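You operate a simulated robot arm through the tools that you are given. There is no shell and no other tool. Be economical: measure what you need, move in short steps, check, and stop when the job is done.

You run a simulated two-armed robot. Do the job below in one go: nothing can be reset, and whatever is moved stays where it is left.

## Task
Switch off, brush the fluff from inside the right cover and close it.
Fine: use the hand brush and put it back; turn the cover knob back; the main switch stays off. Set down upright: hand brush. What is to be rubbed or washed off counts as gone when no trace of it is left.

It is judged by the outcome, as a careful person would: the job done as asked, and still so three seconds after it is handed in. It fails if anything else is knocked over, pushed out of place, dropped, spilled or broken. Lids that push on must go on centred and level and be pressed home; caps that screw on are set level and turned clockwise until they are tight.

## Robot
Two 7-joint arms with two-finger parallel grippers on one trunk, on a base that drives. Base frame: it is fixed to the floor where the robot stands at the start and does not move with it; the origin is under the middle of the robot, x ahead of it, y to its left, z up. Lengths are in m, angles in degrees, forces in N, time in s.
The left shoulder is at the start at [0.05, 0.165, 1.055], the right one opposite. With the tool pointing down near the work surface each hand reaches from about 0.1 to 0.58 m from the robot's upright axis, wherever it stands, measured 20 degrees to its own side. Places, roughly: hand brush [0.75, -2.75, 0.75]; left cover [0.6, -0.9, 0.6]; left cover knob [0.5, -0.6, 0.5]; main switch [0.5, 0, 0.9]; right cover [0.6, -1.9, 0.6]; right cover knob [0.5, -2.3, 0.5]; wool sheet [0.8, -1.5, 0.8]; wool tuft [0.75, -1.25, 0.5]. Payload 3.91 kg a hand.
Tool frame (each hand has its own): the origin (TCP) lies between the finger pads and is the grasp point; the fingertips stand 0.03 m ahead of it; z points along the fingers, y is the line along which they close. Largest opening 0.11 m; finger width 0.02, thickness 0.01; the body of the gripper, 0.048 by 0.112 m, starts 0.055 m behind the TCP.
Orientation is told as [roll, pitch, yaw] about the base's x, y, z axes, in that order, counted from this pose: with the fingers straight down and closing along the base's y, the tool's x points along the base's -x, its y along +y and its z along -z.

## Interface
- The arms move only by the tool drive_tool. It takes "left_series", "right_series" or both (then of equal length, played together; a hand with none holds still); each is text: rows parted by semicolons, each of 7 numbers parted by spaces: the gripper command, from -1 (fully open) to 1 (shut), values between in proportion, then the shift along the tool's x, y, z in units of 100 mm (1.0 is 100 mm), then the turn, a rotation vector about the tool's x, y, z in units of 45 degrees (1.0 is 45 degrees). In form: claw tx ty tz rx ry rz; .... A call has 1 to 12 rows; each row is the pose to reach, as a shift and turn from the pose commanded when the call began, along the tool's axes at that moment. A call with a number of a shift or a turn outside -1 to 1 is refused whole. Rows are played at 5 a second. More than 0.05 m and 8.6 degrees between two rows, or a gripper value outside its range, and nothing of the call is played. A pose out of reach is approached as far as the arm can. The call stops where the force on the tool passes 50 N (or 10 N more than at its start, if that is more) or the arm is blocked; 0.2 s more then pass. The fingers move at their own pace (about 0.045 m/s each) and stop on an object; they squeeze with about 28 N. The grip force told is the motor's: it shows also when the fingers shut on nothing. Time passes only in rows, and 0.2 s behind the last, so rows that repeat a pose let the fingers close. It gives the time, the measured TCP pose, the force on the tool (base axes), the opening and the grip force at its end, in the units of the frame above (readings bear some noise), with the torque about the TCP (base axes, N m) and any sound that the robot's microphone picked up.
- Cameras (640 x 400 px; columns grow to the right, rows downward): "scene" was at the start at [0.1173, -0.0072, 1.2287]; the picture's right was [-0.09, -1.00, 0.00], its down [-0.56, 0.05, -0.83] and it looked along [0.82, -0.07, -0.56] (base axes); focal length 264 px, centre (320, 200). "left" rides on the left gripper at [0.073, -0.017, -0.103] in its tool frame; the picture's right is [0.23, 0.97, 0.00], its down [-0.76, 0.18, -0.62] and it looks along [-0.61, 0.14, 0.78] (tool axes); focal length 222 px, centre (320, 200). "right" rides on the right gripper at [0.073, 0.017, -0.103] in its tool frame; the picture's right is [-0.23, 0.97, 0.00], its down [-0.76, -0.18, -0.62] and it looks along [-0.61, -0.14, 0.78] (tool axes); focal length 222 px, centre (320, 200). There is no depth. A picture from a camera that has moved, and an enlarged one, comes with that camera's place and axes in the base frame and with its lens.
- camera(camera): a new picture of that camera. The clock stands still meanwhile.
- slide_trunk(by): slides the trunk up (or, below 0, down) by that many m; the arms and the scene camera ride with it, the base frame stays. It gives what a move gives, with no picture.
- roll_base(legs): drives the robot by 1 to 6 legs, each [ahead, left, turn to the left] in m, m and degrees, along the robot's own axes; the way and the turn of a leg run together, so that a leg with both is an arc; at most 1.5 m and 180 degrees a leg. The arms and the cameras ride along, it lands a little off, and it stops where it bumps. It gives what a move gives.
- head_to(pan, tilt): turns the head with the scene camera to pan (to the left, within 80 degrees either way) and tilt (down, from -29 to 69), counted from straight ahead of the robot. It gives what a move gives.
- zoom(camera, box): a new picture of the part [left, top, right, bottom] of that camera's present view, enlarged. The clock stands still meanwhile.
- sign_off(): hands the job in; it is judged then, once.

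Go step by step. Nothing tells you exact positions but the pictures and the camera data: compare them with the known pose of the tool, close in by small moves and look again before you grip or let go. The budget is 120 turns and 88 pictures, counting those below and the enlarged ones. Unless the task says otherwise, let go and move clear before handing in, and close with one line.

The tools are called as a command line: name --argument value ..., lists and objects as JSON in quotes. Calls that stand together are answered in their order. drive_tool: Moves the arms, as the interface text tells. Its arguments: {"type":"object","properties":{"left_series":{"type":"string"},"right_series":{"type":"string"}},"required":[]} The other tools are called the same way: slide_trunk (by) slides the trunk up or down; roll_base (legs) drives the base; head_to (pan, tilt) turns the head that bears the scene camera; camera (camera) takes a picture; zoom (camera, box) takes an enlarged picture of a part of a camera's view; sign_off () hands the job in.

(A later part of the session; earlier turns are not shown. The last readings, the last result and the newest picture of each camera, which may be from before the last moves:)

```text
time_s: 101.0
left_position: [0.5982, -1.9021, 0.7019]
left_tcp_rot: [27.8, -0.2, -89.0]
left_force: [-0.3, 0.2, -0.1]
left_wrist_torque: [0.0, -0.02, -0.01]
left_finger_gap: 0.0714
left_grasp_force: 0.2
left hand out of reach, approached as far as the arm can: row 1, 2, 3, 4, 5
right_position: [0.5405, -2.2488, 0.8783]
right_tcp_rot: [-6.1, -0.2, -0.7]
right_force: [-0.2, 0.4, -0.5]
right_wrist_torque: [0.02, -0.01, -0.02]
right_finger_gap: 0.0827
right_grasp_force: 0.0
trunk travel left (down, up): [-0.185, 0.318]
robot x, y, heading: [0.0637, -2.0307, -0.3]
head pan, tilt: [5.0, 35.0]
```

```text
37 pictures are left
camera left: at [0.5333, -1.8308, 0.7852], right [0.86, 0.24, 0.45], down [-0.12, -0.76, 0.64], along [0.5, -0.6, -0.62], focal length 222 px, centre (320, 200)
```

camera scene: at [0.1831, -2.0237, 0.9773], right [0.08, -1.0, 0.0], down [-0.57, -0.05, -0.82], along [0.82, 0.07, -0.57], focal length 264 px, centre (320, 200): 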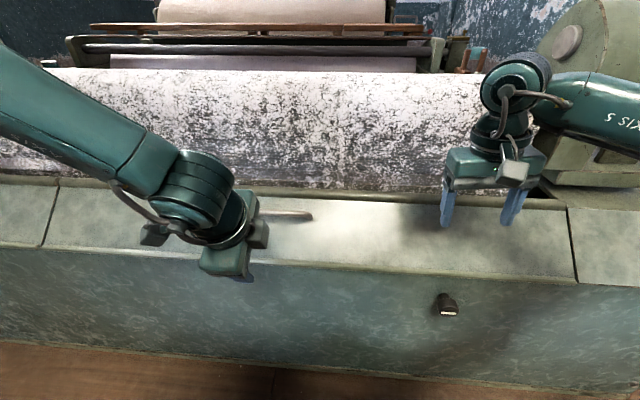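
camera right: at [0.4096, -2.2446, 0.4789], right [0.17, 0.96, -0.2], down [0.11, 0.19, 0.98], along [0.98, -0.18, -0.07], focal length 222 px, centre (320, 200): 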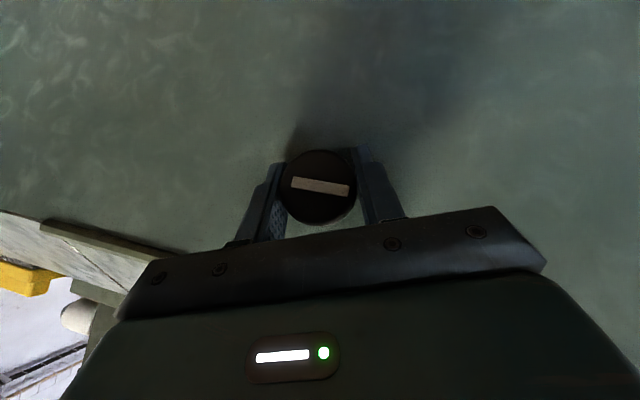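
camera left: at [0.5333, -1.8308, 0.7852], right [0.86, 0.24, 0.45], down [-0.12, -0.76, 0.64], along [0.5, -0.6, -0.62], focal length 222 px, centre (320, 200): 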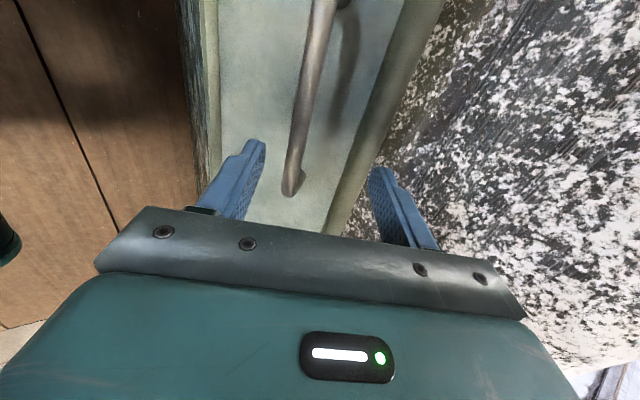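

The bar is between the fingers' lines. I advance along the hand axis onto it.

drive_tool --left_series "-0.3 0 -0.04 0.3 0 0 0;-0.3 0 -0.07 0.6 0 0 0;-0.3 0 -0.07 0.8 0 0 0;-0.3 0 -0.07 0.8 0 0 0"

camera --camera "left"

```text
time_s: 101.8
left_position: [0.6187, -1.903, 0.6413]
left_tcp_rot: [27.7, -0.3, -88.9]
left_force: [-26.1, 4.2, 21.4]
left_wrist_torque: [-0.05, -0.93, 0.18]
left_finger_gap: 0.0651
left_grasp_force: 0.2
right_position: [0.5374, -2.2481, 0.8815]
right_tcp_rot: [-6.2, -0.1, -0.6]
right_force: [0.9, -0.1, 0.1]
right_wrist_torque: [0.01, 0.02, 0.01]
right_finger_gap: 0.0825
right_grasp_force: 0.1
trunk travel left (down, up): [-0.185, 0.318]
robot x, y, heading: [0.0652, -2.03, -0.1]
head pan, tilt: [5.0, 35.0]
stopped in row 3 (left hand): the force on the tool passed its limit at 62 N (the readings are from after the stop); the commanded pose is now the measured one
```

```text
36 pictures are left
camera left: at [0.5549, -1.8311, 0.7231], right [0.86, 0.24, 0.45], down [-0.12, -0.76, 0.64], along [0.5, -0.6, -0.62], focal length 222 px, centre (320, 200)
```

left: 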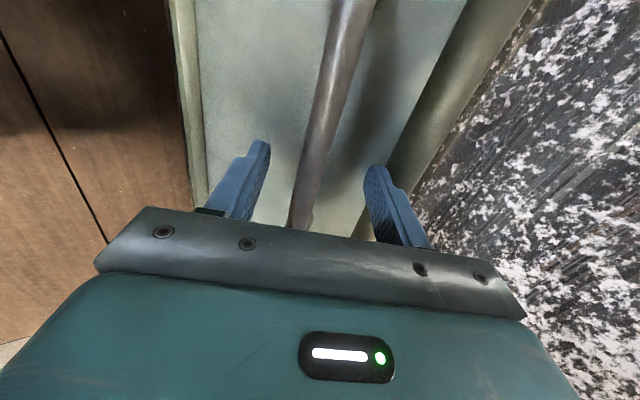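

The upper finger touched the rail behind. I back off 4 mm, narrow the fingers and go on.

drive_tool --left_series "-0.1 0 -0.02 -0.05 0 0 0;0.3 0 -0.04 -0.05 0 0 0;0.3 0 -0.04 -0.05 0 0 0;0.3 0 -0.05 0.1 0 0 0;0.3 0 -0.05 0.15 0 0 0;0.3 0 -0.05 0.15 0 0 0"

camera --camera "left"

```text
time_s: 102.8
left_position: [0.62, -1.9032, 0.6347]
left_tcp_rot: [28.2, -0.4, -88.9]
left_force: [-27.0, 6.3, 30.0]
left_wrist_torque: [0.0, -0.8, 0.17]
left_finger_gap: 0.0337
left_grasp_force: 0.0
right_position: [0.5377, -2.2471, 0.881]
right_tcp_rot: [-6.2, -0.3, -0.5]
right_force: [0.5, 0.0, 0.3]
right_wrist_torque: [-0.03, 0.0, 0.0]
right_finger_gap: 0.0825
right_grasp_force: 0.0
trunk travel left (down, up): [-0.185, 0.318]
robot x, y, heading: [0.0692, -2.0299, 0.1]
head pan, tilt: [5.0, 35.0]
stopped in row 5 (left hand): the force on the tool passed its limit at 56 N (the readings are from after the stop); the commanded pose is now the measured one
```

```text
35 pictures are left
camera left: at [0.5551, -1.8313, 0.7181], right [0.85, 0.25, 0.46], down [-0.12, -0.76, 0.64], along [0.51, -0.6, -0.62], focal length 222 px, centre (320, 200)
```

left: 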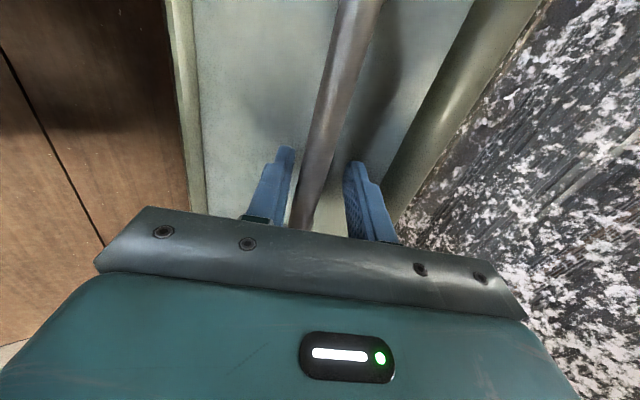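

The bar is between the fingers and the tips touch the lid. I back 2 mm and close.

drive_tool --left_series "0.3 0 0 -0.03 0 0 0;1 0 0 -0.03 0 0 0;1 0 0 -0.03 0 0 0;1 0 0 -0.03 0 0 0;1 0 0 -0.03 0 0 0"

camera --camera "left"

```text
time_s: 104.0
left_position: [0.6148, -1.9038, 0.6303]
left_tcp_rot: [27.4, -0.3, -89.1]
left_force: [-32.4, 1.0, -0.9]
left_wrist_torque: [0.26, -0.16, -0.67]
left_finger_gap: 0.0134
left_grasp_force: 45.0
right_position: [0.5391, -2.2473, 0.8791]
right_tcp_rot: [-6.2, -0.1, -0.6]
right_force: [0.0, 0.6, -1.0]
right_wrist_torque: [0.04, 0.01, 0.02]
right_finger_gap: 0.0826
right_grasp_force: 0.0
trunk travel left (down, up): [-0.185, 0.318]
robot x, y, heading: [0.0612, -2.0297, -0.1]
head pan, tilt: [5.0, 35.0]
```

```text
34 pictures are left
camera left: at [0.5523, -1.8314, 0.7138], right [0.86, 0.24, 0.45], down [-0.12, -0.76, 0.64], along [0.49, -0.6, -0.63], focal length 222 px, centre (320, 200)
```

left: 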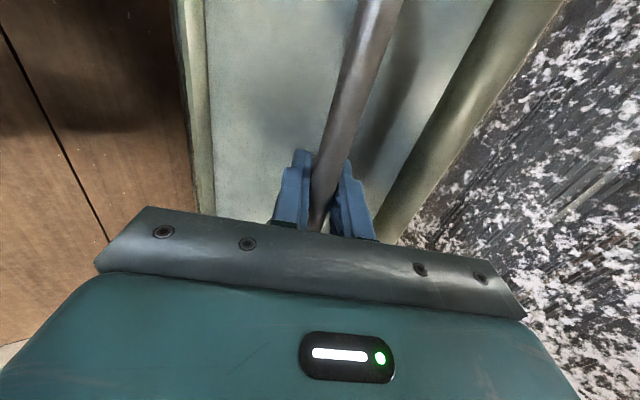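

Gripped. I pull gently along the lid's normal to learn how it opens.

drive_tool --left_series "1 0 0 -0.1 0 0 0;1 0 0 -0.2 0 0 0;1 0 0 -0.2 0 0 0"

camera --camera "scene"

```text
time_s: 104.5
left_position: [0.6105, -1.9036, 0.6329]
left_tcp_rot: [26.6, -0.1, -89.3]
left_force: [6.3, -0.8, -18.4]
left_wrist_torque: [-0.03, 0.06, -0.78]
left_finger_gap: 0.0136
left_grasp_force: 45.3
right_position: [0.5408, -2.2492, 0.8779]
right_tcp_rot: [-6.3, 0.0, -0.6]
right_force: [0.6, 0.2, 0.2]
right_wrist_torque: [0.0, -0.01, 0.0]
right_finger_gap: 0.0825
right_grasp_force: 0.1
trunk travel left (down, up): [-0.185, 0.318]
robot x, y, heading: [0.0709, -2.0294, -0.0]
head pan, tilt: [5.0, 35.0]
stopped in row 2 (left hand): the force on the tool passed its limit at 52 N (the readings are from after the stop); the commanded pose is now the measured one
```

```text
33 pictures are left
camera scene: at [0.1847, -2.0234, 1.1371], right [0.08, -1.0, 0.0], down [-0.57, -0.05, -0.82], along [0.82, 0.07, -0.57], focal length 264 px, centre (320, 200)
```

scene: 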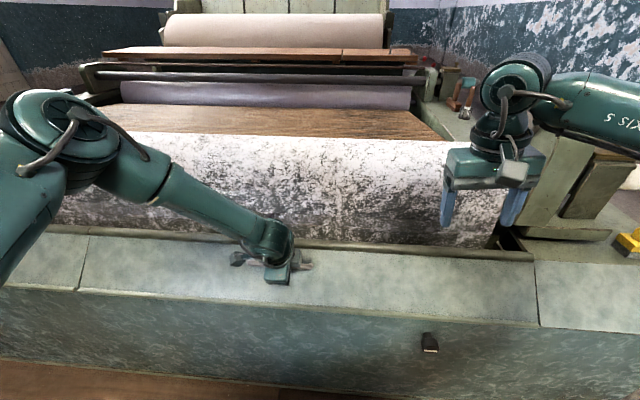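

drive_tool --left_series "1 0 -0.03 -0.045 0 0 0;1 0 -0.045 -0.09 0 0 0;1 0 -0.09 -0.18 0 0 0;1 0 -0.09 -0.18 0 0 0"

```text
time_s: 105.5
left_position: [0.5923, -1.9031, 0.6406]
left_tcp_rot: [26.1, -0.3, -89.2]
left_force: [0.2, -7.4, -48.2]
left_wrist_torque: [0.22, -0.15, -0.51]
left_finger_gap: 0.0136
left_grasp_force: 45.2
right_position: [0.5422, -2.2489, 0.8769]
right_tcp_rot: [-6.3, 0.3, -0.7]
right_force: [-0.3, 0.6, 0.3]
right_wrist_torque: [0.01, -0.01, -0.02]
right_finger_gap: 0.0823
right_grasp_force: 0.0
trunk travel left (down, up): [-0.185, 0.318]
robot x, y, heading: [0.0682, -2.0329, 0.0]
head pan, tilt: [5.0, 35.0]
```

camera --camera "left"

zoom --camera "scene" --box '[60, 200, 380, 400]'

```text
32 pictures are left
camera left: at [0.5311, -1.8312, 0.7252], right [0.87, 0.24, 0.43], down [-0.1, -0.76, 0.64], along [0.48, -0.6, -0.64], focal length 222 px, centre (320, 200)
```

left: 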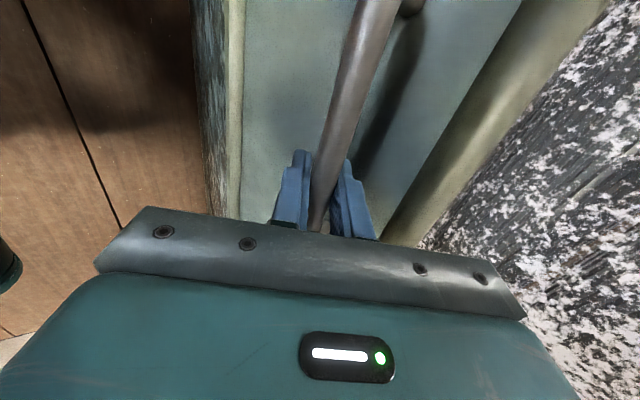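

```text
2.00 times, centred on (220, 300) of scene
camera zoom: at [0.1866, -2.0232, 1.1364], right [0.08, -1.0, 0.0], down [-0.57, -0.05, -0.82], along [0.81, 0.07, -0.58], focal length 528 px, centre (520, 0)
```

zoom: 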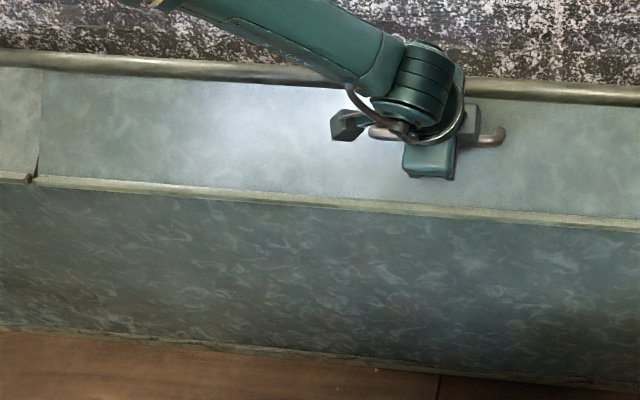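

zoom --camera "scene" --box '[480, 230, 608, 350]'

zoom --camera "scene" --box '[40, 220, 136, 310]'

```text
3.33 times, centred on (544, 290) of scene
camera zoom: at [0.1866, -2.0232, 1.1364], right [0.08, -1.0, 0.0], down [-0.57, -0.05, -0.82], along [0.81, 0.07, -0.58], focal length 880 px, centre (-427, -100)
```

zoom: 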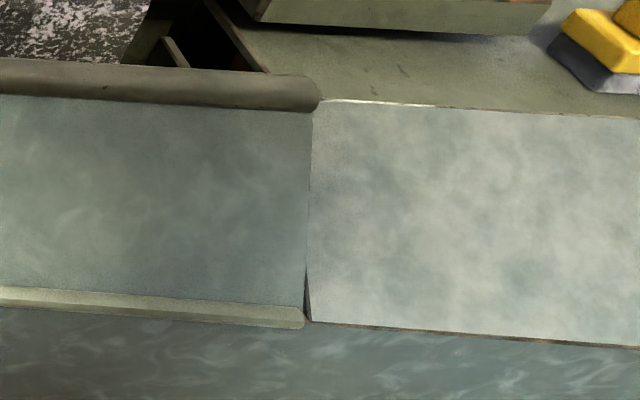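

```text
4.44 times, centred on (88, 265) of scene
camera zoom: at [0.1866, -2.0232, 1.1364], right [0.08, -1.0, 0.0], down [-0.57, -0.05, -0.82], along [0.81, 0.07, -0.58], focal length 1173 px, centre (1351, -89)
```

zoom: 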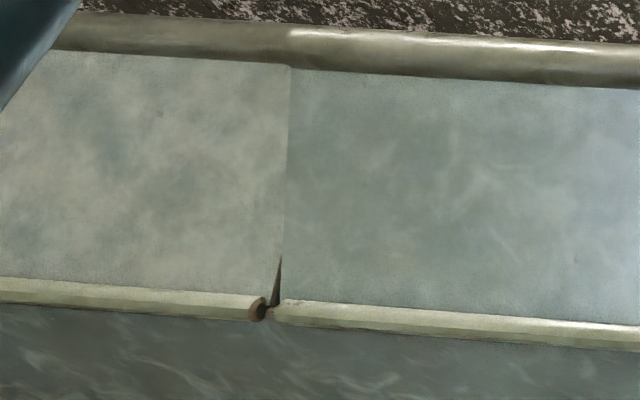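

The lower lip of the cover is rising: it hinges on the rail at the back (≈[0.68, 0.646]) and is fairly heavy. I continue lifting along the arc.

drive_tool --left_series "1 0 0.03 -0.05 0.05 0 0;1 0 0.06 -0.1 0.1 0 0;1 0 0.09 -0.15 0.15 0 0;1 0 0.12 -0.2 0.2 0 0;1 0 0.14 -0.25 0.25 0 0;1 0 0.16 -0.3 0.3 0 0"

camera --camera "scene"

```text
time_s: 106.9
left_position: [0.5296, -1.9056, 0.6547]
left_tcp_rot: [16.8, 0.1, -88.9]
left_force: [12.9, 12.1, -39.5]
left_wrist_torque: [0.45, 0.01, -0.42]
left_finger_gap: 0.0138
left_grasp_force: 44.9
left hand out of reach, approached as far as the arm can: row 2, 3, 4, 5, 6
right_position: [0.5423, -2.2481, 0.8756]
right_tcp_rot: [-6.4, 0.2, -0.6]
right_force: [0.2, -0.5, -0.6]
right_wrist_torque: [0.04, -0.01, 0.01]
right_finger_gap: 0.0826
right_grasp_force: 0.0
trunk travel left (down, up): [-0.185, 0.318]
robot x, y, heading: [0.065, -2.0344, -0.1]
head pan, tilt: [5.0, 35.0]
```

```text
28 pictures are left
camera scene: at [0.1863, -2.0224, 1.1367], right [0.08, -1.0, 0.0], down [-0.57, -0.05, -0.82], along [0.81, 0.07, -0.58], focal length 264 px, centre (320, 200)
```

scene: 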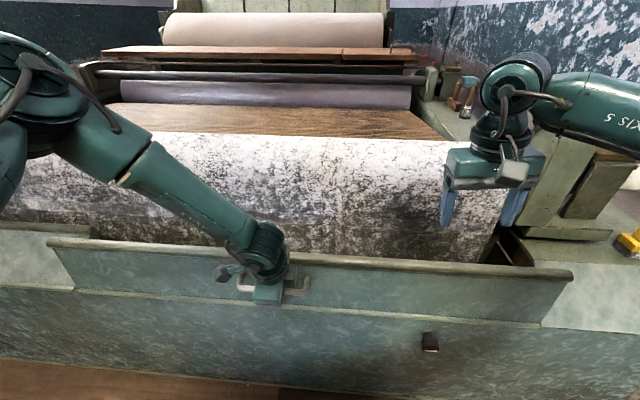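

It actually hinges at the front edge: the rear rail swings out toward the robot, and the inside is now open behind it. I guide the cover further outward along its arc.

drive_tool --left_series "1 0 -0.04 0.05 -0.05 0 0;1 0 -0.1 0.07 -0.15 0 0;1 0 -0.18 0.09 -0.25 0 0;1 0 -0.26 0.11 -0.35 0 0;1 0 -0.34 0.13 -0.45 0 0;1 0 -0.42 0.16 -0.5 0 0;1 0 -0.48 0.19 -0.5 0 0"

camera --camera "scene"

```text
time_s: 108.5
left_position: [0.4849, -1.9086, 0.6266]
left_tcp_rot: [39.5, -0.3, -89.1]
left_force: [-28.1, 21.4, 20.3]
left_wrist_torque: [0.64, 0.08, -0.02]
left_finger_gap: 0.0136
left_grasp_force: 44.9
right_position: [0.5401, -2.248, 0.879]
right_tcp_rot: [-6.4, -0.1, -0.7]
right_force: [0.8, 0.0, 1.1]
right_wrist_torque: [0.01, 0.01, -0.01]
right_finger_gap: 0.0824
right_grasp_force: 0.0
trunk travel left (down, up): [-0.185, 0.318]
robot x, y, heading: [0.0645, -2.0314, -0.3]
head pan, tilt: [5.0, 35.0]
```

```text
27 pictures are left
camera scene: at [0.1806, -2.0232, 1.1375], right [0.08, -1.0, 0.0], down [-0.57, -0.05, -0.82], along [0.82, 0.07, -0.57], focal length 264 px, centre (320, 200)
```

scene: 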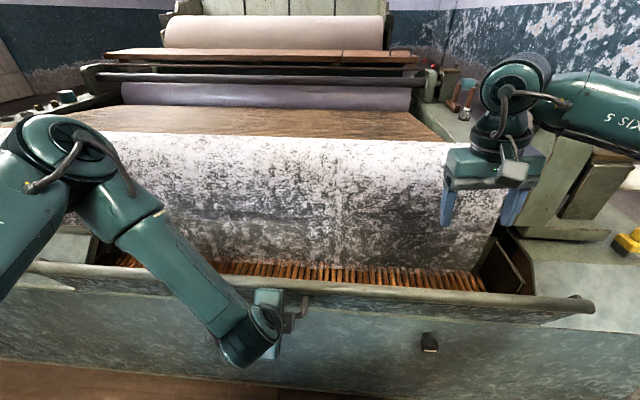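

drive_tool --left_series "1 0 -0.06 0.05 -0.08 0 0;1 0 -0.14 0.08 -0.16 0 0;1 0 -0.22 0.12 -0.24 0 0;1 0 -0.3 0.15 -0.32 0 0;1 0 -0.38 0.18 -0.4 0 0;1 0 -0.44 0.21 -0.4 0 0"

camera --camera "scene"

```text
time_s: 108.9
left_position: [0.4811, -1.9093, 0.6182]
left_tcp_rot: [42.5, -0.2, -89.3]
left_force: [-16.6, -0.6, 3.7]
left_wrist_torque: [0.7, 0.25, 0.22]
left_finger_gap: 0.0135
left_grasp_force: 44.5
right_position: [0.5398, -2.249, 0.8775]
right_tcp_rot: [-6.3, -0.1, -0.7]
right_force: [-0.1, 0.8, 0.7]
right_wrist_torque: [0.02, -0.01, -0.02]
right_finger_gap: 0.0827
right_grasp_force: 0.1
trunk travel left (down, up): [-0.185, 0.318]
robot x, y, heading: [0.065, -2.0298, 0.1]
head pan, tilt: [5.0, 35.0]
stopped in row 2 (left hand): the force on the tool passed its limit at 71 N (the readings are from after the stop); the commanded pose is now the measured one
```

```text
26 pictures are left
camera scene: at [0.1817, -2.0239, 1.1369], right [0.08, -1.0, 0.0], down [-0.57, -0.05, -0.82], along [0.82, 0.07, -0.57], focal length 264 px, centre (320, 200)
```

scene: 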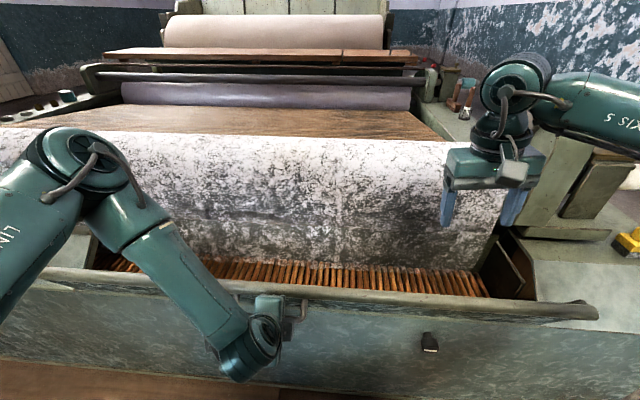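

The gripper body is pressing on the rail. I tilt the hand more forward around the bar to clear it, then continue.

drive_tool --left_series "1 0 0 0 -0.12 0 0;1 0 0 0 -0.24 0 0;1 0 0 0 -0.36 0 0;1 0 0 0 -0.48 0 0;1 0 0 0 -0.6 0 0;1 0 -0.08 0.03 -0.6 0 0;1 0 -0.16 0.06 -0.6 0 0"

camera --camera "left"

```text
time_s: 109.8
left_position: [0.4909, -1.9348, 0.6351]
left_tcp_rot: [59.5, 1.1, -87.1]
left_force: [9.3, -2.3, -18.8]
left_wrist_torque: [0.34, 0.04, 0.35]
left_finger_gap: 0.0137
left_grasp_force: 44.7
left hand out of reach, approached as far as the arm can: row 2, 3, 4
right_position: [0.5421, -2.2476, 0.878]
right_tcp_rot: [-6.4, 0.1, -0.6]
right_force: [-0.1, -0.9, -0.2]
right_wrist_torque: [-0.01, -0.01, 0.01]
right_finger_gap: 0.0826
right_grasp_force: 0.1
trunk travel left (down, up): [-0.185, 0.318]
robot x, y, heading: [0.0644, -2.0313, -0.4]
head pan, tilt: [5.0, 35.0]
stopped in row 4 (left hand): the force on the tool passed its limit at 72 N (the readings are from after the stop); the commanded pose is now the measured one
```

```text
25 pictures are left
camera left: at [0.3895, -1.8673, 0.6747], right [0.48, 0.23, 0.84], down [-0.41, -0.79, 0.45], along [0.77, -0.56, -0.29], focal length 222 px, centre (320, 200)
```

left: 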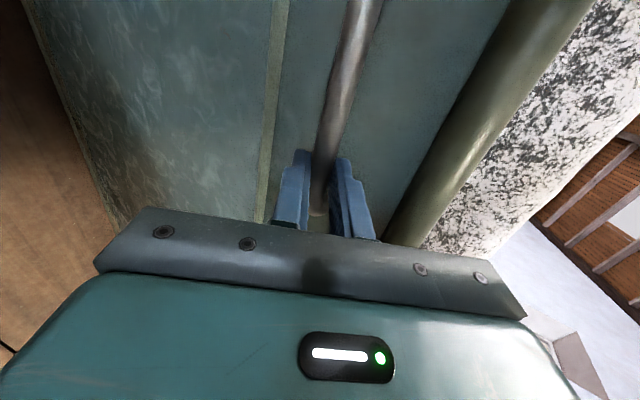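

The arm is at its limit here. I release the bar, withdraw a little and see whether the cover stays.

drive_tool --left_series "0.2 0 0 0 0 0 0;0.2 0 0 0 0 0 0;0.2 0 0 -0.3 0 0 0;0.2 0 0 -0.6 0 0 0;0.2 0 0 -0.6 0 0 0"

camera --camera "scene"

```text
time_s: 111.0
left_position: [0.4372, -1.9378, 0.6691]
left_tcp_rot: [60.0, 1.1, -87.4]
left_force: [-7.2, -0.4, 0.4]
left_wrist_torque: [0.0, -0.12, -0.05]
left_finger_gap: 0.0423
left_grasp_force: 0.1
right_position: [0.5411, -2.2472, 0.8789]
right_tcp_rot: [-6.1, -0.2, -0.6]
right_force: [0.5, -0.6, -0.8]
right_wrist_torque: [0.02, 0.02, 0.03]
right_finger_gap: 0.0823
right_grasp_force: 0.1
trunk travel left (down, up): [-0.185, 0.318]
robot x, y, heading: [0.0662, -2.0349, 0.1]
head pan, tilt: [5.0, 35.0]
```

```text
24 pictures are left
camera scene: at [0.1829, -2.023, 1.1375], right [0.09, -1.0, 0.0], down [-0.57, -0.05, -0.82], along [0.82, 0.07, -0.57], focal length 264 px, centre (320, 200)
```

scene: 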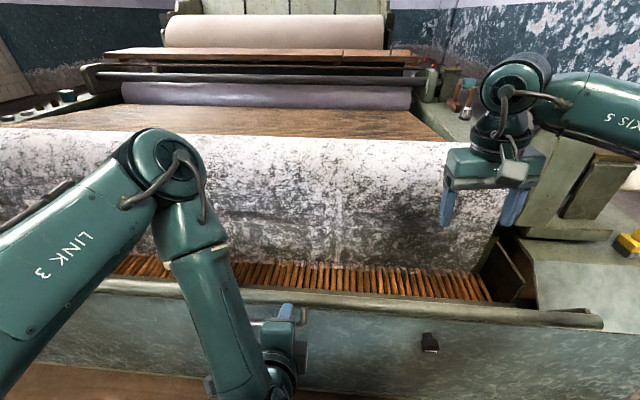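

roll_base --legs '[[-0.15, 0, 0]]'

drive_tool --left_series "0.2 0 0.4 0 0 0 0;0.2 0 0.8 0 0 0 0;0.2 0 1 0 0 0 0;0.2 0 1 0 0 0 0;0.2 0 1 0 0 0 0"

camera --camera "scene"

```text
time_s: 112.4
left_position: [0.2899, -1.9378, 0.6674]
left_tcp_rot: [59.8, 1.1, -87.2]
left_force: [0.6, 0.1, 0.1]
left_wrist_torque: [0.0, -0.03, -0.02]
left_finger_gap: 0.0441
left_grasp_force: 0.0
right_position: [0.3926, -2.247, 0.8785]
right_tcp_rot: [-6.2, 0.0, -0.6]
right_force: [0.1, -0.4, -0.9]
right_wrist_torque: [0.02, -0.03, 0.02]
right_finger_gap: 0.0824
right_grasp_force: 0.1
trunk travel left (down, up): [-0.185, 0.318]
robot x, y, heading: [-0.0824, -2.0317, -0.1]
head pan, tilt: [5.0, 35.0]
```

```text
time_s: 113.6
left_position: [0.3402, -1.9381, 0.7559]
left_tcp_rot: [59.8, 1.1, -87.3]
left_force: [-0.6, -0.1, -0.4]
left_wrist_torque: [0.0, 0.01, -0.02]
left_finger_gap: 0.0439
left_grasp_force: 0.1
right_position: [0.3927, -2.2462, 0.8789]
right_tcp_rot: [-6.2, 0.0, -0.6]
right_force: [0.2, -0.5, -0.5]
right_wrist_torque: [0.01, 0.0, 0.01]
right_finger_gap: 0.0826
right_grasp_force: 0.0
trunk travel left (down, up): [-0.185, 0.318]
robot x, y, heading: [-0.0836, -2.0316, -0.1]
head pan, tilt: [5.0, 35.0]
```

```text
23 pictures are left
camera scene: at [0.0352, -2.0227, 1.1373], right [0.09, -1.0, 0.0], down [-0.57, -0.05, -0.82], along [0.82, 0.07, -0.57], focal length 264 px, centre (320, 200)
```

scene: 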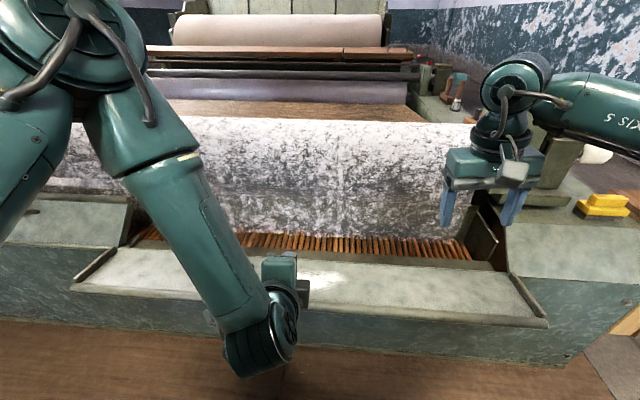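

The cover now lies open outward, inner face up, and stays. The yellow-backed brush stands at about [0.71, -2.77, 0.70]. I move the left arm out of the view to find the fluff.

drive_tool --left_series "0.2 0.4 0 -0.3 0.15 0 0;0.2 0.8 0 -0.5 0.3 0 0;0.2 1 0 -0.6 0.45 0 0;0.2 1 0 -0.6 0.6 0 0;0.2 1 0 -0.6 0.75 0 0;0.2 1 0 -0.6 0.9 0 0;0.2 1 0 -0.6 1 0 0"

drive_tool --left_series "0.2 0.4 0 -0.4 0 0 0;0.2 0.8 0 -0.8 0 0 0;0.2 1 0 -1 0 0 0"

camera --camera "scene"

```text
time_s: 115.2
left_position: [0.256, -1.8499, 0.7682]
left_tcp_rot: [14.8, 1.2, -87.3]
left_force: [-0.5, -0.2, 0.0]
left_wrist_torque: [-0.02, 0.01, -0.01]
left_finger_gap: 0.0439
left_grasp_force: 0.0
left hand out of reach, approached as far as the arm can: row 2, 3, 4, 6, 7
right_position: [0.3928, -2.2473, 0.8784]
right_tcp_rot: [-6.3, 0.0, -0.5]
right_force: [1.1, 0.3, 0.1]
right_wrist_torque: [0.03, 0.01, -0.02]
right_finger_gap: 0.0826
right_grasp_force: 0.0
trunk travel left (down, up): [-0.185, 0.318]
robot x, y, heading: [-0.0815, -2.0309, -0.2]
head pan, tilt: [5.0, 35.0]
```

```text
refused: row 1 steps farther than a row can; nothing moved
```

```text
22 pictures are left
camera scene: at [0.035, -2.0223, 1.1373], right [0.09, -1.0, 0.0], down [-0.57, -0.05, -0.82], along [0.82, 0.07, -0.57], focal length 264 px, centre (320, 200)
```

scene: 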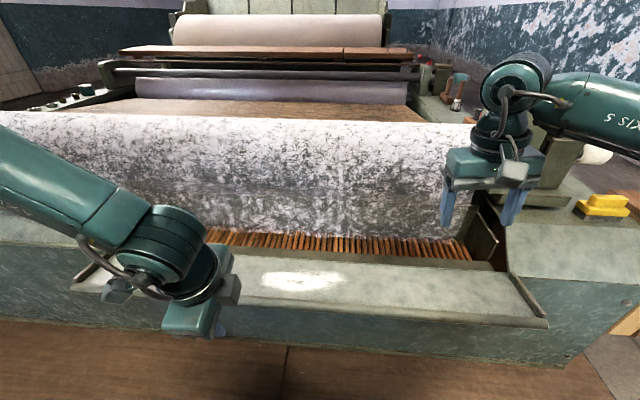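

I see a white fluff patch on the open cover's inner face around [0.49, -1.93, 0.55] (y −1.82…−2.05). Now I fetch the brush: raise the trunk and drive right, clear of the open cover.

slide_trunk --by 0.1

roll_base --legs '[[-0.07, -0.85, 0], [0.2, 0, 0]]'

head_to --pan 0 --tilt 35

camera --camera "scene"

```text
time_s: 116.5
left_position: [0.2556, -1.8507, 0.8679]
left_tcp_rot: [14.8, 1.2, -87.3]
left_force: [-0.5, 0.5, -0.2]
left_wrist_torque: [-0.01, 0.03, -0.01]
left_finger_gap: 0.044
left_grasp_force: 0.0
right_position: [0.3926, -2.2471, 0.977]
right_tcp_rot: [-6.4, 0.0, -0.6]
right_force: [-0.2, 0.4, 0.2]
right_wrist_torque: [0.02, 0.0, 0.02]
right_finger_gap: 0.0824
right_grasp_force: 0.0
trunk travel left (down, up): [-0.285, 0.218]
robot x, y, heading: [-0.0825, -2.0342, -0.2]
head pan, tilt: [5.0, 35.0]
```

```text
time_s: 125.6
left_position: [0.3863, -2.7006, 0.868]
left_tcp_rot: [14.8, 1.2, -86.9]
left_force: [0.8, 0.2, -0.1]
left_wrist_torque: [0.05, 0.02, -0.03]
left_finger_gap: 0.0438
left_grasp_force: 0.0
right_position: [0.5254, -3.0971, 0.9787]
right_tcp_rot: [-6.1, 0.0, -0.2]
right_force: [-0.1, 0.2, 0.1]
right_wrist_torque: [-0.02, -0.01, 0.01]
right_finger_gap: 0.0825
right_grasp_force: 0.0
trunk travel left (down, up): [-0.285, 0.218]
robot x, y, heading: [0.051, -2.8836, 0.5]
head pan, tilt: [5.0, 35.0]
```

```text
time_s: 126.3
left_position: [0.3852, -2.7006, 0.8678]
left_tcp_rot: [14.8, 1.1, -86.9]
left_force: [0.6, 0.4, -1.1]
left_wrist_torque: [-0.01, 0.02, 0.03]
left_finger_gap: 0.0441
left_grasp_force: 0.1
right_position: [0.525, -3.0978, 0.9782]
right_tcp_rot: [-6.4, 0.0, -0.1]
right_force: [0.3, 0.3, -0.3]
right_wrist_torque: [-0.01, 0.03, 0.01]
right_finger_gap: 0.0824
right_grasp_force: 0.0
trunk travel left (down, up): [-0.285, 0.218]
robot x, y, heading: [0.0532, -2.8845, 0.2]
head pan, tilt: [0.0, 35.0]
```

```text
21 pictures are left
camera scene: at [0.1659, -2.8826, 1.2373], right [0.01, -1.0, 0.0], down [-0.57, 0.0, -0.82], along [0.82, 0.0, -0.57], focal length 264 px, centre (320, 200)
```

scene: 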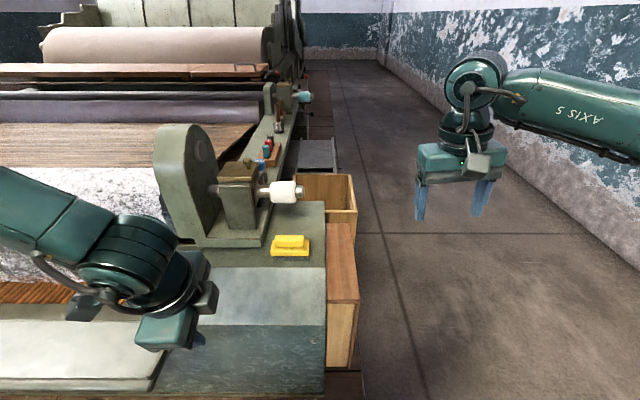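

zoom --camera "scene" --box '[250, 215, 330, 270]'

```text
7.27 times, centred on (290, 242) of scene
camera zoom: at [0.1659, -2.8826, 1.2373], right [0.01, -1.0, 0.0], down [-0.57, 0.0, -0.82], along [0.82, 0.0, -0.57], focal length 1919 px, centre (538, -109)
```

zoom: 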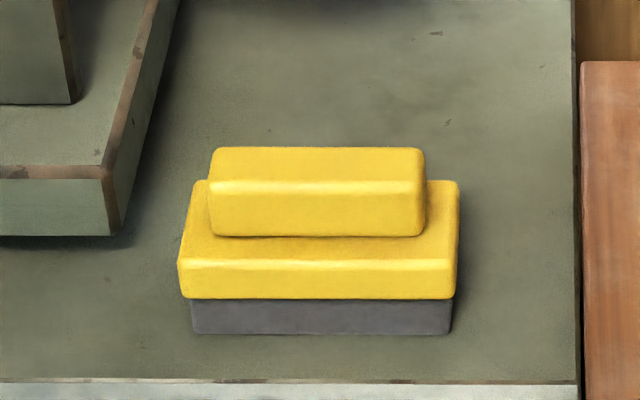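

The brush: yellow rib (grip) at x 0.715–0.739, y≈−2.795, top z≈0.715, standing on z≈0.645. The left hand already closes along x, so I'll use it: drive forward 0.15 and straighten the hand.

roll_base --legs '[[0.15, 0, 0]]'

drive_tool --left_series "0 0 0 0 0.16 0 0.03;0 0 0 0 0.33 0 0.06;0 -0.3 0.3 0 0.33 0 0.06;0 -0.6 0.6 0 0.33 0 0.06;0 -0.9 0.9 0 0.33 0 0.06;0 -0.95 1 0 0.33 0 0.06"

drive_tool --left_series "0 0 0.4 0 0 0 0;0 0 0.85 0 0 0 0;0 0 0.9 0 0 0 0;0 0 0.9 0 0 0 0"

camera --camera "left"

```text
time_s: 127.6
left_position: [0.5336, -2.7019, 0.8683]
left_tcp_rot: [14.8, 1.2, -87.0]
left_force: [-0.4, 0.3, -0.6]
left_wrist_torque: [-0.03, 0.01, 0.01]
left_finger_gap: 0.044
left_grasp_force: 0.1
right_position: [0.673, -3.0958, 0.9777]
right_tcp_rot: [-6.3, 0.0, -0.3]
right_force: [0.4, -0.1, 0.4]
right_wrist_torque: [0.01, 0.03, -0.03]
right_finger_gap: 0.0825
right_grasp_force: 0.1
trunk travel left (down, up): [-0.285, 0.218]
robot x, y, heading: [0.1967, -2.8768, 0.1]
head pan, tilt: [0.0, 35.0]
```

```text
time_s: 129.0
left_position: [0.5007, -2.8021, 0.8629]
left_tcp_rot: [-0.1, 1.6, -89.6]
left_force: [0.0, 0.0, -0.8]
left_wrist_torque: [-0.01, 0.03, -0.01]
left_finger_gap: 0.055
left_grasp_force: 0.0
left hand out of reach, approached as far as the arm can: row 1, 2, 3, 4, 5, 6
right_position: [0.6729, -3.0968, 0.9783]
right_tcp_rot: [-6.1, 0.0, -0.3]
right_force: [0.0, -0.2, -0.4]
right_wrist_torque: [0.02, 0.03, 0.04]
right_finger_gap: 0.0825
right_grasp_force: 0.0
trunk travel left (down, up): [-0.285, 0.218]
robot x, y, heading: [0.1975, -2.8836, 0.4]
head pan, tilt: [0.0, 35.0]
```

```text
time_s: 130.0
left_position: [0.4984, -2.8022, 0.862]
left_tcp_rot: [-0.1, 1.6, -89.5]
left_force: [-0.4, -0.4, -0.1]
left_wrist_torque: [-0.02, -0.01, 0.01]
left_finger_gap: 0.0549
left_grasp_force: 0.1
left hand out of reach, approached as far as the arm can: row 1, 2, 3, 4
right_position: [0.6729, -3.0976, 0.9787]
right_tcp_rot: [-6.3, 0.0, -0.4]
right_force: [0.3, -0.3, 0.1]
right_wrist_torque: [0.0, -0.01, 0.0]
right_finger_gap: 0.0827
right_grasp_force: 0.0
trunk travel left (down, up): [-0.285, 0.218]
robot x, y, heading: [0.1989, -2.8824, 0.1]
head pan, tilt: [0.0, 35.0]
```

```text
19 pictures are left
camera left: at [0.4824, -2.7317, 0.9678], right [0.97, 0.23, 0.01], down [0.18, -0.78, 0.6], along [0.15, -0.59, -0.8], focal length 222 px, centre (320, 200)
```

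left: 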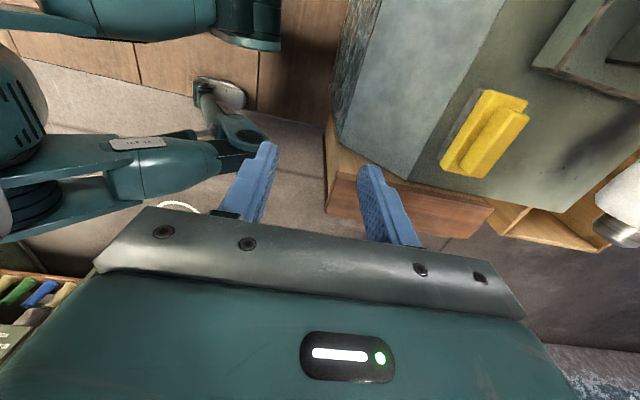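

The left wrist is at its limit in that pose. I'll use the right hand instead: turn the robot ~35° left so the brush lies in front of the right arm.

roll_base --legs '[[0, -0.07, 0], [0, 0, 35]]'

drive_tool --right_series "-0.3 0 0 0 -0.1 0 -0.15;-0.3 0 0 0 -0.1 0 -0.3;-0.3 0 0 0 -0.1 0 -0.45;-0.3 0 0 0 -0.1 0 -0.6;-0.3 0 0 0 -0.1 0 -0.75;-0.3 0 0 0 -0.1 0 -0.9;-0.3 0 0 0 -0.1 0 -1"

```text
time_s: 133.0
left_position: [0.3973, -2.7124, 0.8635]
left_tcp_rot: [-0.1, 1.5, -54.4]
left_force: [-0.1, 0.4, 0.4]
left_wrist_torque: [0.01, -0.02, 0.01]
left_finger_gap: 0.0553
left_grasp_force: 0.0
right_position: [0.7095, -2.853, 0.9779]
right_tcp_rot: [-6.3, 0.0, 34.9]
right_force: [0.3, -0.3, -0.1]
right_wrist_torque: [0.0, 0.03, 0.0]
right_finger_gap: 0.0824
right_grasp_force: 0.1
trunk travel left (down, up): [-0.285, 0.218]
robot x, y, heading: [0.1942, -2.9537, 35.7]
head pan, tilt: [0.0, 35.0]
```

```text
time_s: 134.6
left_position: [0.3982, -2.7127, 0.8634]
left_tcp_rot: [0.0, 1.6, -54.4]
left_force: [0.1, -0.2, -1.1]
left_wrist_torque: [0.01, -0.04, -0.01]
left_finger_gap: 0.055
left_grasp_force: 0.0
right_position: [0.7096, -2.8533, 0.9792]
right_tcp_rot: [-0.4, 2.7, 79.8]
right_force: [0.8, 0.0, 0.4]
right_wrist_torque: [-0.02, -0.03, -0.01]
right_finger_gap: 0.0714
right_grasp_force: 0.0
trunk travel left (down, up): [-0.285, 0.218]
robot x, y, heading: [0.194, -2.9536, 35.5]
head pan, tilt: [0.0, 35.0]
```

drive_tool --right_series "-0.3 -0.3 -0.03 0 0.03 0 -0.12;-0.3 -0.6 -0.07 0.1 0.06 0 -0.23;-0.3 -0.6 -0.07 0.5 0.06 0 -0.23;-0.3 -0.6 -0.07 0.95 0.06 0 -0.23;-0.3 -0.6 -0.07 1 0.06 0 -0.23"

camera --camera "right"

```text
time_s: 135.8
left_position: [0.3973, -2.7115, 0.862]
left_tcp_rot: [-0.1, 1.5, -54.4]
left_force: [0.0, -0.3, -0.3]
left_wrist_torque: [-0.01, 0.01, -0.01]
left_finger_gap: 0.0552
left_grasp_force: 0.1
right_position: [0.6796, -2.8621, 0.9399]
right_tcp_rot: [-1.9, 2.3, 86.2]
right_force: [0.9, 0.3, -0.2]
right_wrist_torque: [0.01, -0.01, 0.0]
right_finger_gap: 0.0716
right_grasp_force: 0.0
right hand out of reach, approached as far as the arm can: row 1, 2, 3, 4, 5
trunk travel left (down, up): [-0.285, 0.218]
robot x, y, heading: [0.1992, -2.9517, 35.8]
head pan, tilt: [0.0, 35.0]
```

```text
18 pictures are left
camera right: at [0.6539, -2.9303, 1.0437], right [-0.96, 0.29, -0.04], down [0.21, 0.77, 0.6], along [0.21, 0.56, -0.8], focal length 222 px, centre (320, 200)
```

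right: 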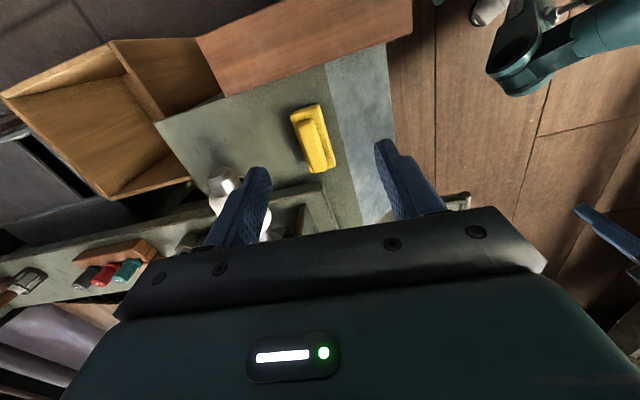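

The wrist yaw limits me again; I turn the robot further left (heading 60°), standing at the side, so that the wrist needs less twist.

roll_base --legs '[[-0.03, -0.24, 0], [0, 0, 25]]'

drive_tool --right_series "-0.3 0 0 0 0 0 0.15;-0.3 0 0 0 0 0 0.3;-0.3 0 0 0 0 0 0.44;-0.3 0 0 0 0 0 0.44"

```text
time_s: 139.8
left_position: [0.3928, -2.863, 0.8634]
left_tcp_rot: [0.0, 1.4, -29.5]
left_force: [-0.4, 0.8, -0.8]
left_wrist_torque: [0.0, 0.03, -0.05]
left_finger_gap: 0.0549
left_grasp_force: 0.0
right_position: [0.7107, -2.8799, 0.9385]
right_tcp_rot: [-2.0, 2.2, 111.2]
right_force: [-0.3, -0.7, -0.2]
right_wrist_torque: [0.02, -0.02, 0.02]
right_finger_gap: 0.0715
right_grasp_force: 0.1
trunk travel left (down, up): [-0.285, 0.218]
robot x, y, heading: [0.3161, -3.1689, 60.4]
head pan, tilt: [0.0, 35.0]
```

```text
time_s: 140.8
left_position: [0.3938, -2.8644, 0.8626]
left_tcp_rot: [-0.1, 1.5, -29.4]
left_force: [0.3, 1.3, -0.4]
left_wrist_torque: [0.02, -0.03, 0.01]
left_finger_gap: 0.0548
left_grasp_force: 0.1
right_position: [0.7111, -2.8796, 0.9388]
right_tcp_rot: [-2.6, 1.4, 91.3]
right_force: [-0.1, 0.5, -0.2]
right_wrist_torque: [-0.02, -0.02, -0.02]
right_finger_gap: 0.0715
right_grasp_force: 0.1
trunk travel left (down, up): [-0.285, 0.218]
robot x, y, heading: [0.3098, -3.1687, 60.5]
head pan, tilt: [0.0, 35.0]
```

drive_tool --right_series "-0.3 -0.4 -0.08 0 0.03 -0.05 0;-0.3 -0.85 -0.16 0.1 0.03 -0.05 0;-0.3 -0.85 -0.16 0.5 0.03 -0.05 0;-0.3 -0.85 -0.16 0.9 0.03 -0.05 0;-0.3 -0.85 -0.16 1 0.03 -0.05 0;-0.3 -0.85 -0.16 1 0.03 -0.05 0"

camera --camera "right"

```text
time_s: 142.2
left_position: [0.3927, -2.8642, 0.8626]
left_tcp_rot: [0.0, 1.4, -29.6]
left_force: [0.5, -0.4, -0.2]
left_wrist_torque: [-0.01, 0.03, -0.01]
left_finger_gap: 0.0551
left_grasp_force: 0.1
right_position: [0.7292, -2.7973, 0.8378]
right_tcp_rot: [-4.0, -0.9, 91.6]
right_force: [0.1, 0.7, 0.6]
right_wrist_torque: [-0.02, -0.02, 0.03]
right_finger_gap: 0.0717
right_grasp_force: 0.1
trunk travel left (down, up): [-0.285, 0.218]
robot x, y, heading: [0.3136, -3.1695, 60.5]
head pan, tilt: [0.0, 35.0]
```

```text
17 pictures are left
camera right: at [0.7071, -2.8723, 0.9375], right [-0.98, 0.2, -0.06], down [0.11, 0.76, 0.65], along [0.18, 0.62, -0.76], focal length 222 px, centre (320, 200)
```

right: 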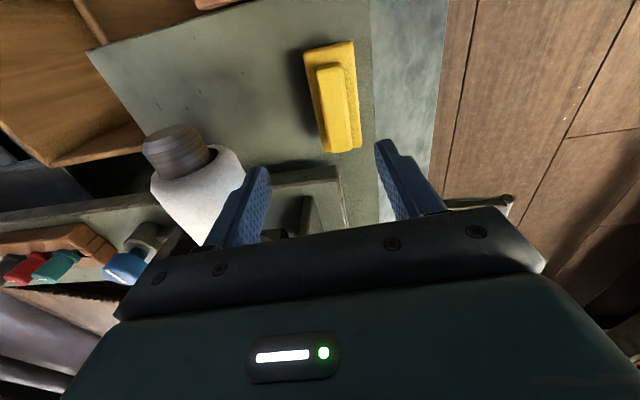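

I correct the tilt, centre on the rib (≈[0.723, −2.80]) and lower.

drive_tool --right_series "-0.3 0.03 0.05 0.2 -0.09 0.02 0;-0.3 0.03 0.05 0.5 -0.09 0.02 0;-0.3 0.03 0.05 0.8 -0.09 0.02 0;-0.3 0.03 0.05 0.95 -0.09 0.02 0;-0.3 0.03 0.05 0.95 -0.09 0.02 0"

camera --camera "right"

```text
time_s: 143.4
left_position: [0.3918, -2.8642, 0.8635]
left_tcp_rot: [-0.2, 1.5, -29.4]
left_force: [0.0, 0.6, 0.5]
left_wrist_torque: [0.02, -0.01, -0.04]
left_finger_gap: 0.055
left_grasp_force: 0.1
right_position: [0.7308, -2.7987, 0.7421]
right_tcp_rot: [0.2, -0.1, 91.4]
right_force: [0.4, -1.1, 0.7]
right_wrist_torque: [0.0, -0.04, 0.0]
right_finger_gap: 0.0715
right_grasp_force: 0.1
trunk travel left (down, up): [-0.285, 0.218]
robot x, y, heading: [0.3081, -3.17, 60.3]
head pan, tilt: [0.0, 35.0]
```

```text
16 pictures are left
camera right: at [0.7161, -2.8728, 0.845], right [-0.98, 0.2, 0.0], down [0.16, 0.77, 0.62], along [0.12, 0.61, -0.78], focal length 222 px, centre (320, 200)
```

right: 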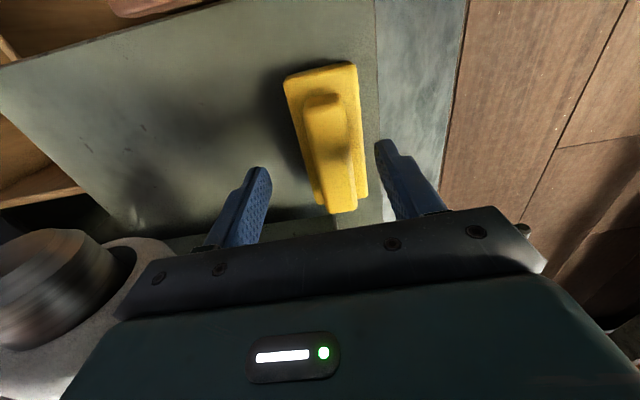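

drive_tool --right_series "-0.3 0.06 0.08 0.1 0 0 0;-0.3 0.06 0.08 0.19 0 0 0;0.3 0.06 0.08 0.19 0 0 0;0.9 0.06 0.08 0.19 0 0 0;1 0.06 0.08 0.19 0 0 0;1 0.06 0.08 0.19 0 0 0;1 0.06 0.08 0.19 0 0 0"

camera --camera "right"

```text
time_s: 145.0
left_position: [0.3925, -2.8636, 0.8633]
left_tcp_rot: [-0.1, 1.6, -29.4]
left_force: [-1.1, 0.3, -0.4]
left_wrist_torque: [0.03, -0.02, -0.02]
left_finger_gap: 0.055
left_grasp_force: 0.0
right_position: [0.7229, -2.8049, 0.7244]
right_tcp_rot: [0.1, 0.0, 91.5]
right_force: [0.0, -0.1, 0.4]
right_wrist_torque: [0.02, 0.02, -0.02]
right_finger_gap: 0.0254
right_grasp_force: 27.7
trunk travel left (down, up): [-0.285, 0.218]
robot x, y, heading: [0.3093, -3.1691, 60.5]
head pan, tilt: [0.0, 35.0]
```

```text
15 pictures are left
camera right: at [0.7083, -2.8789, 0.8265], right [-0.98, 0.2, 0.0], down [0.16, 0.77, 0.62], along [0.12, 0.61, -0.78], focal length 222 px, centre (320, 200)
```

right: 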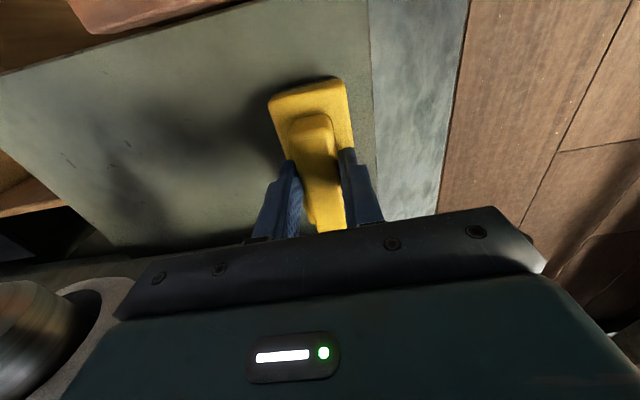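

The brush is held. I lift it, raise the trunk, turn back to face ahead and drive to the open cover.

drive_tool --right_series "1 0 0 -0.3 0 0 0;1 0 0 -0.7 0 0 0;1 0 0 -1 0 0 0"

slide_trunk --by 0.1

roll_base --legs '[[0, 0, -60.5], [-0.42, 0, 0], [0, 1.38, 0]]'

drive_tool --right_series "1 0 0 0 0 0 0.17;1 0 0 0 0 0 0.34;1 0 0 0 0 0 0.51;1 0 0 0 0 0 0.69;1 0 0 0 0 0 0.69"

camera --camera "scene"

```text
time_s: 145.8
left_position: [0.3921, -2.8635, 0.8633]
left_tcp_rot: [-0.2, 1.4, -29.4]
left_force: [-0.9, -0.1, 0.2]
left_wrist_torque: [0.01, 0.0, 0.02]
left_finger_gap: 0.055
left_grasp_force: 0.1
right_position: [0.7234, -2.806, 0.8249]
right_tcp_rot: [0.1, 0.1, 91.4]
right_force: [-1.6, -0.7, -1.5]
right_wrist_torque: [-0.01, 0.0, -0.01]
right_finger_gap: 0.0253
right_grasp_force: 27.8
trunk travel left (down, up): [-0.285, 0.218]
robot x, y, heading: [0.3133, -3.169, 60.3]
head pan, tilt: [0.0, 35.0]
```

```text
time_s: 147.1
left_position: [0.3922, -2.864, 0.9621]
left_tcp_rot: [-0.2, 1.5, -29.4]
left_force: [-0.1, -0.4, -1.3]
left_wrist_torque: [-0.06, 0.02, -0.01]
left_finger_gap: 0.0549
left_grasp_force: 0.1
right_position: [0.7234, -2.8049, 0.9241]
right_tcp_rot: [0.1, 0.1, 91.6]
right_force: [0.5, 0.1, -1.6]
right_wrist_torque: [0.0, 0.03, -0.01]
right_finger_gap: 0.0258
right_grasp_force: 28.2
trunk travel left (down, up): [-0.385, 0.118]
robot x, y, heading: [0.3098, -3.1699, 60.4]
head pan, tilt: [0.0, 35.0]
```

```text
time_s: 164.2
left_position: [0.2085, -1.7104, 0.9617]
left_tcp_rot: [0.0, 1.5, -90.2]
left_force: [0.2, 0.6, -0.2]
left_wrist_torque: [-0.03, 0.06, -0.01]
left_finger_gap: 0.0548
left_grasp_force: 0.3
right_position: [0.4225, -1.9692, 0.9243]
right_tcp_rot: [0.1, 0.1, 30.7]
right_force: [0.2, 0.1, -2.5]
right_wrist_torque: [0.01, 0.03, 0.0]
right_finger_gap: 0.0254
right_grasp_force: 28.1
trunk travel left (down, up): [-0.385, 0.118]
robot x, y, heading: [-0.0945, -1.788, -0.4]
head pan, tilt: [0.0, 35.0]
```

```text
time_s: 165.4
left_position: [0.2094, -1.7096, 0.962]
left_tcp_rot: [-0.1, 1.6, -90.3]
left_force: [0.4, -0.3, -0.1]
left_wrist_torque: [0.01, -0.02, -0.03]
left_finger_gap: 0.0551
left_grasp_force: 0.0
right_position: [0.4217, -1.9703, 0.9241]
right_tcp_rot: [0.0, 0.2, -0.3]
right_force: [-0.3, -0.8, -0.9]
right_wrist_torque: [-0.01, 0.04, -0.01]
right_finger_gap: 0.0255
right_grasp_force: 27.9
trunk travel left (down, up): [-0.385, 0.118]
robot x, y, heading: [-0.0911, -1.791, -0.5]
head pan, tilt: [0.0, 35.0]
```

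```text
14 pictures are left
camera scene: at [0.023, -1.7877, 1.3372], right [-0.01, -1.0, 0.0], down [-0.57, 0.0, -0.82], along [0.82, -0.01, -0.57], focal length 264 px, centre (320, 200)
```

scene: 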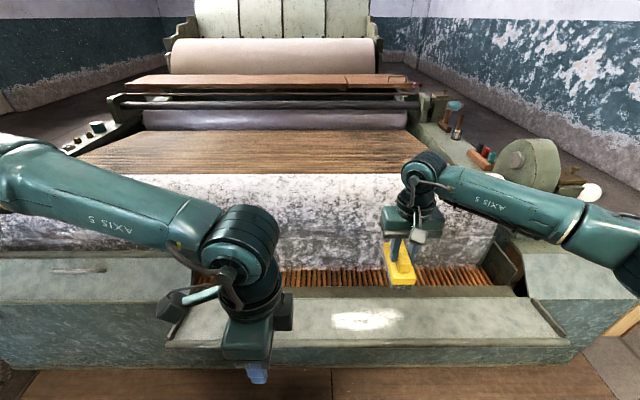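

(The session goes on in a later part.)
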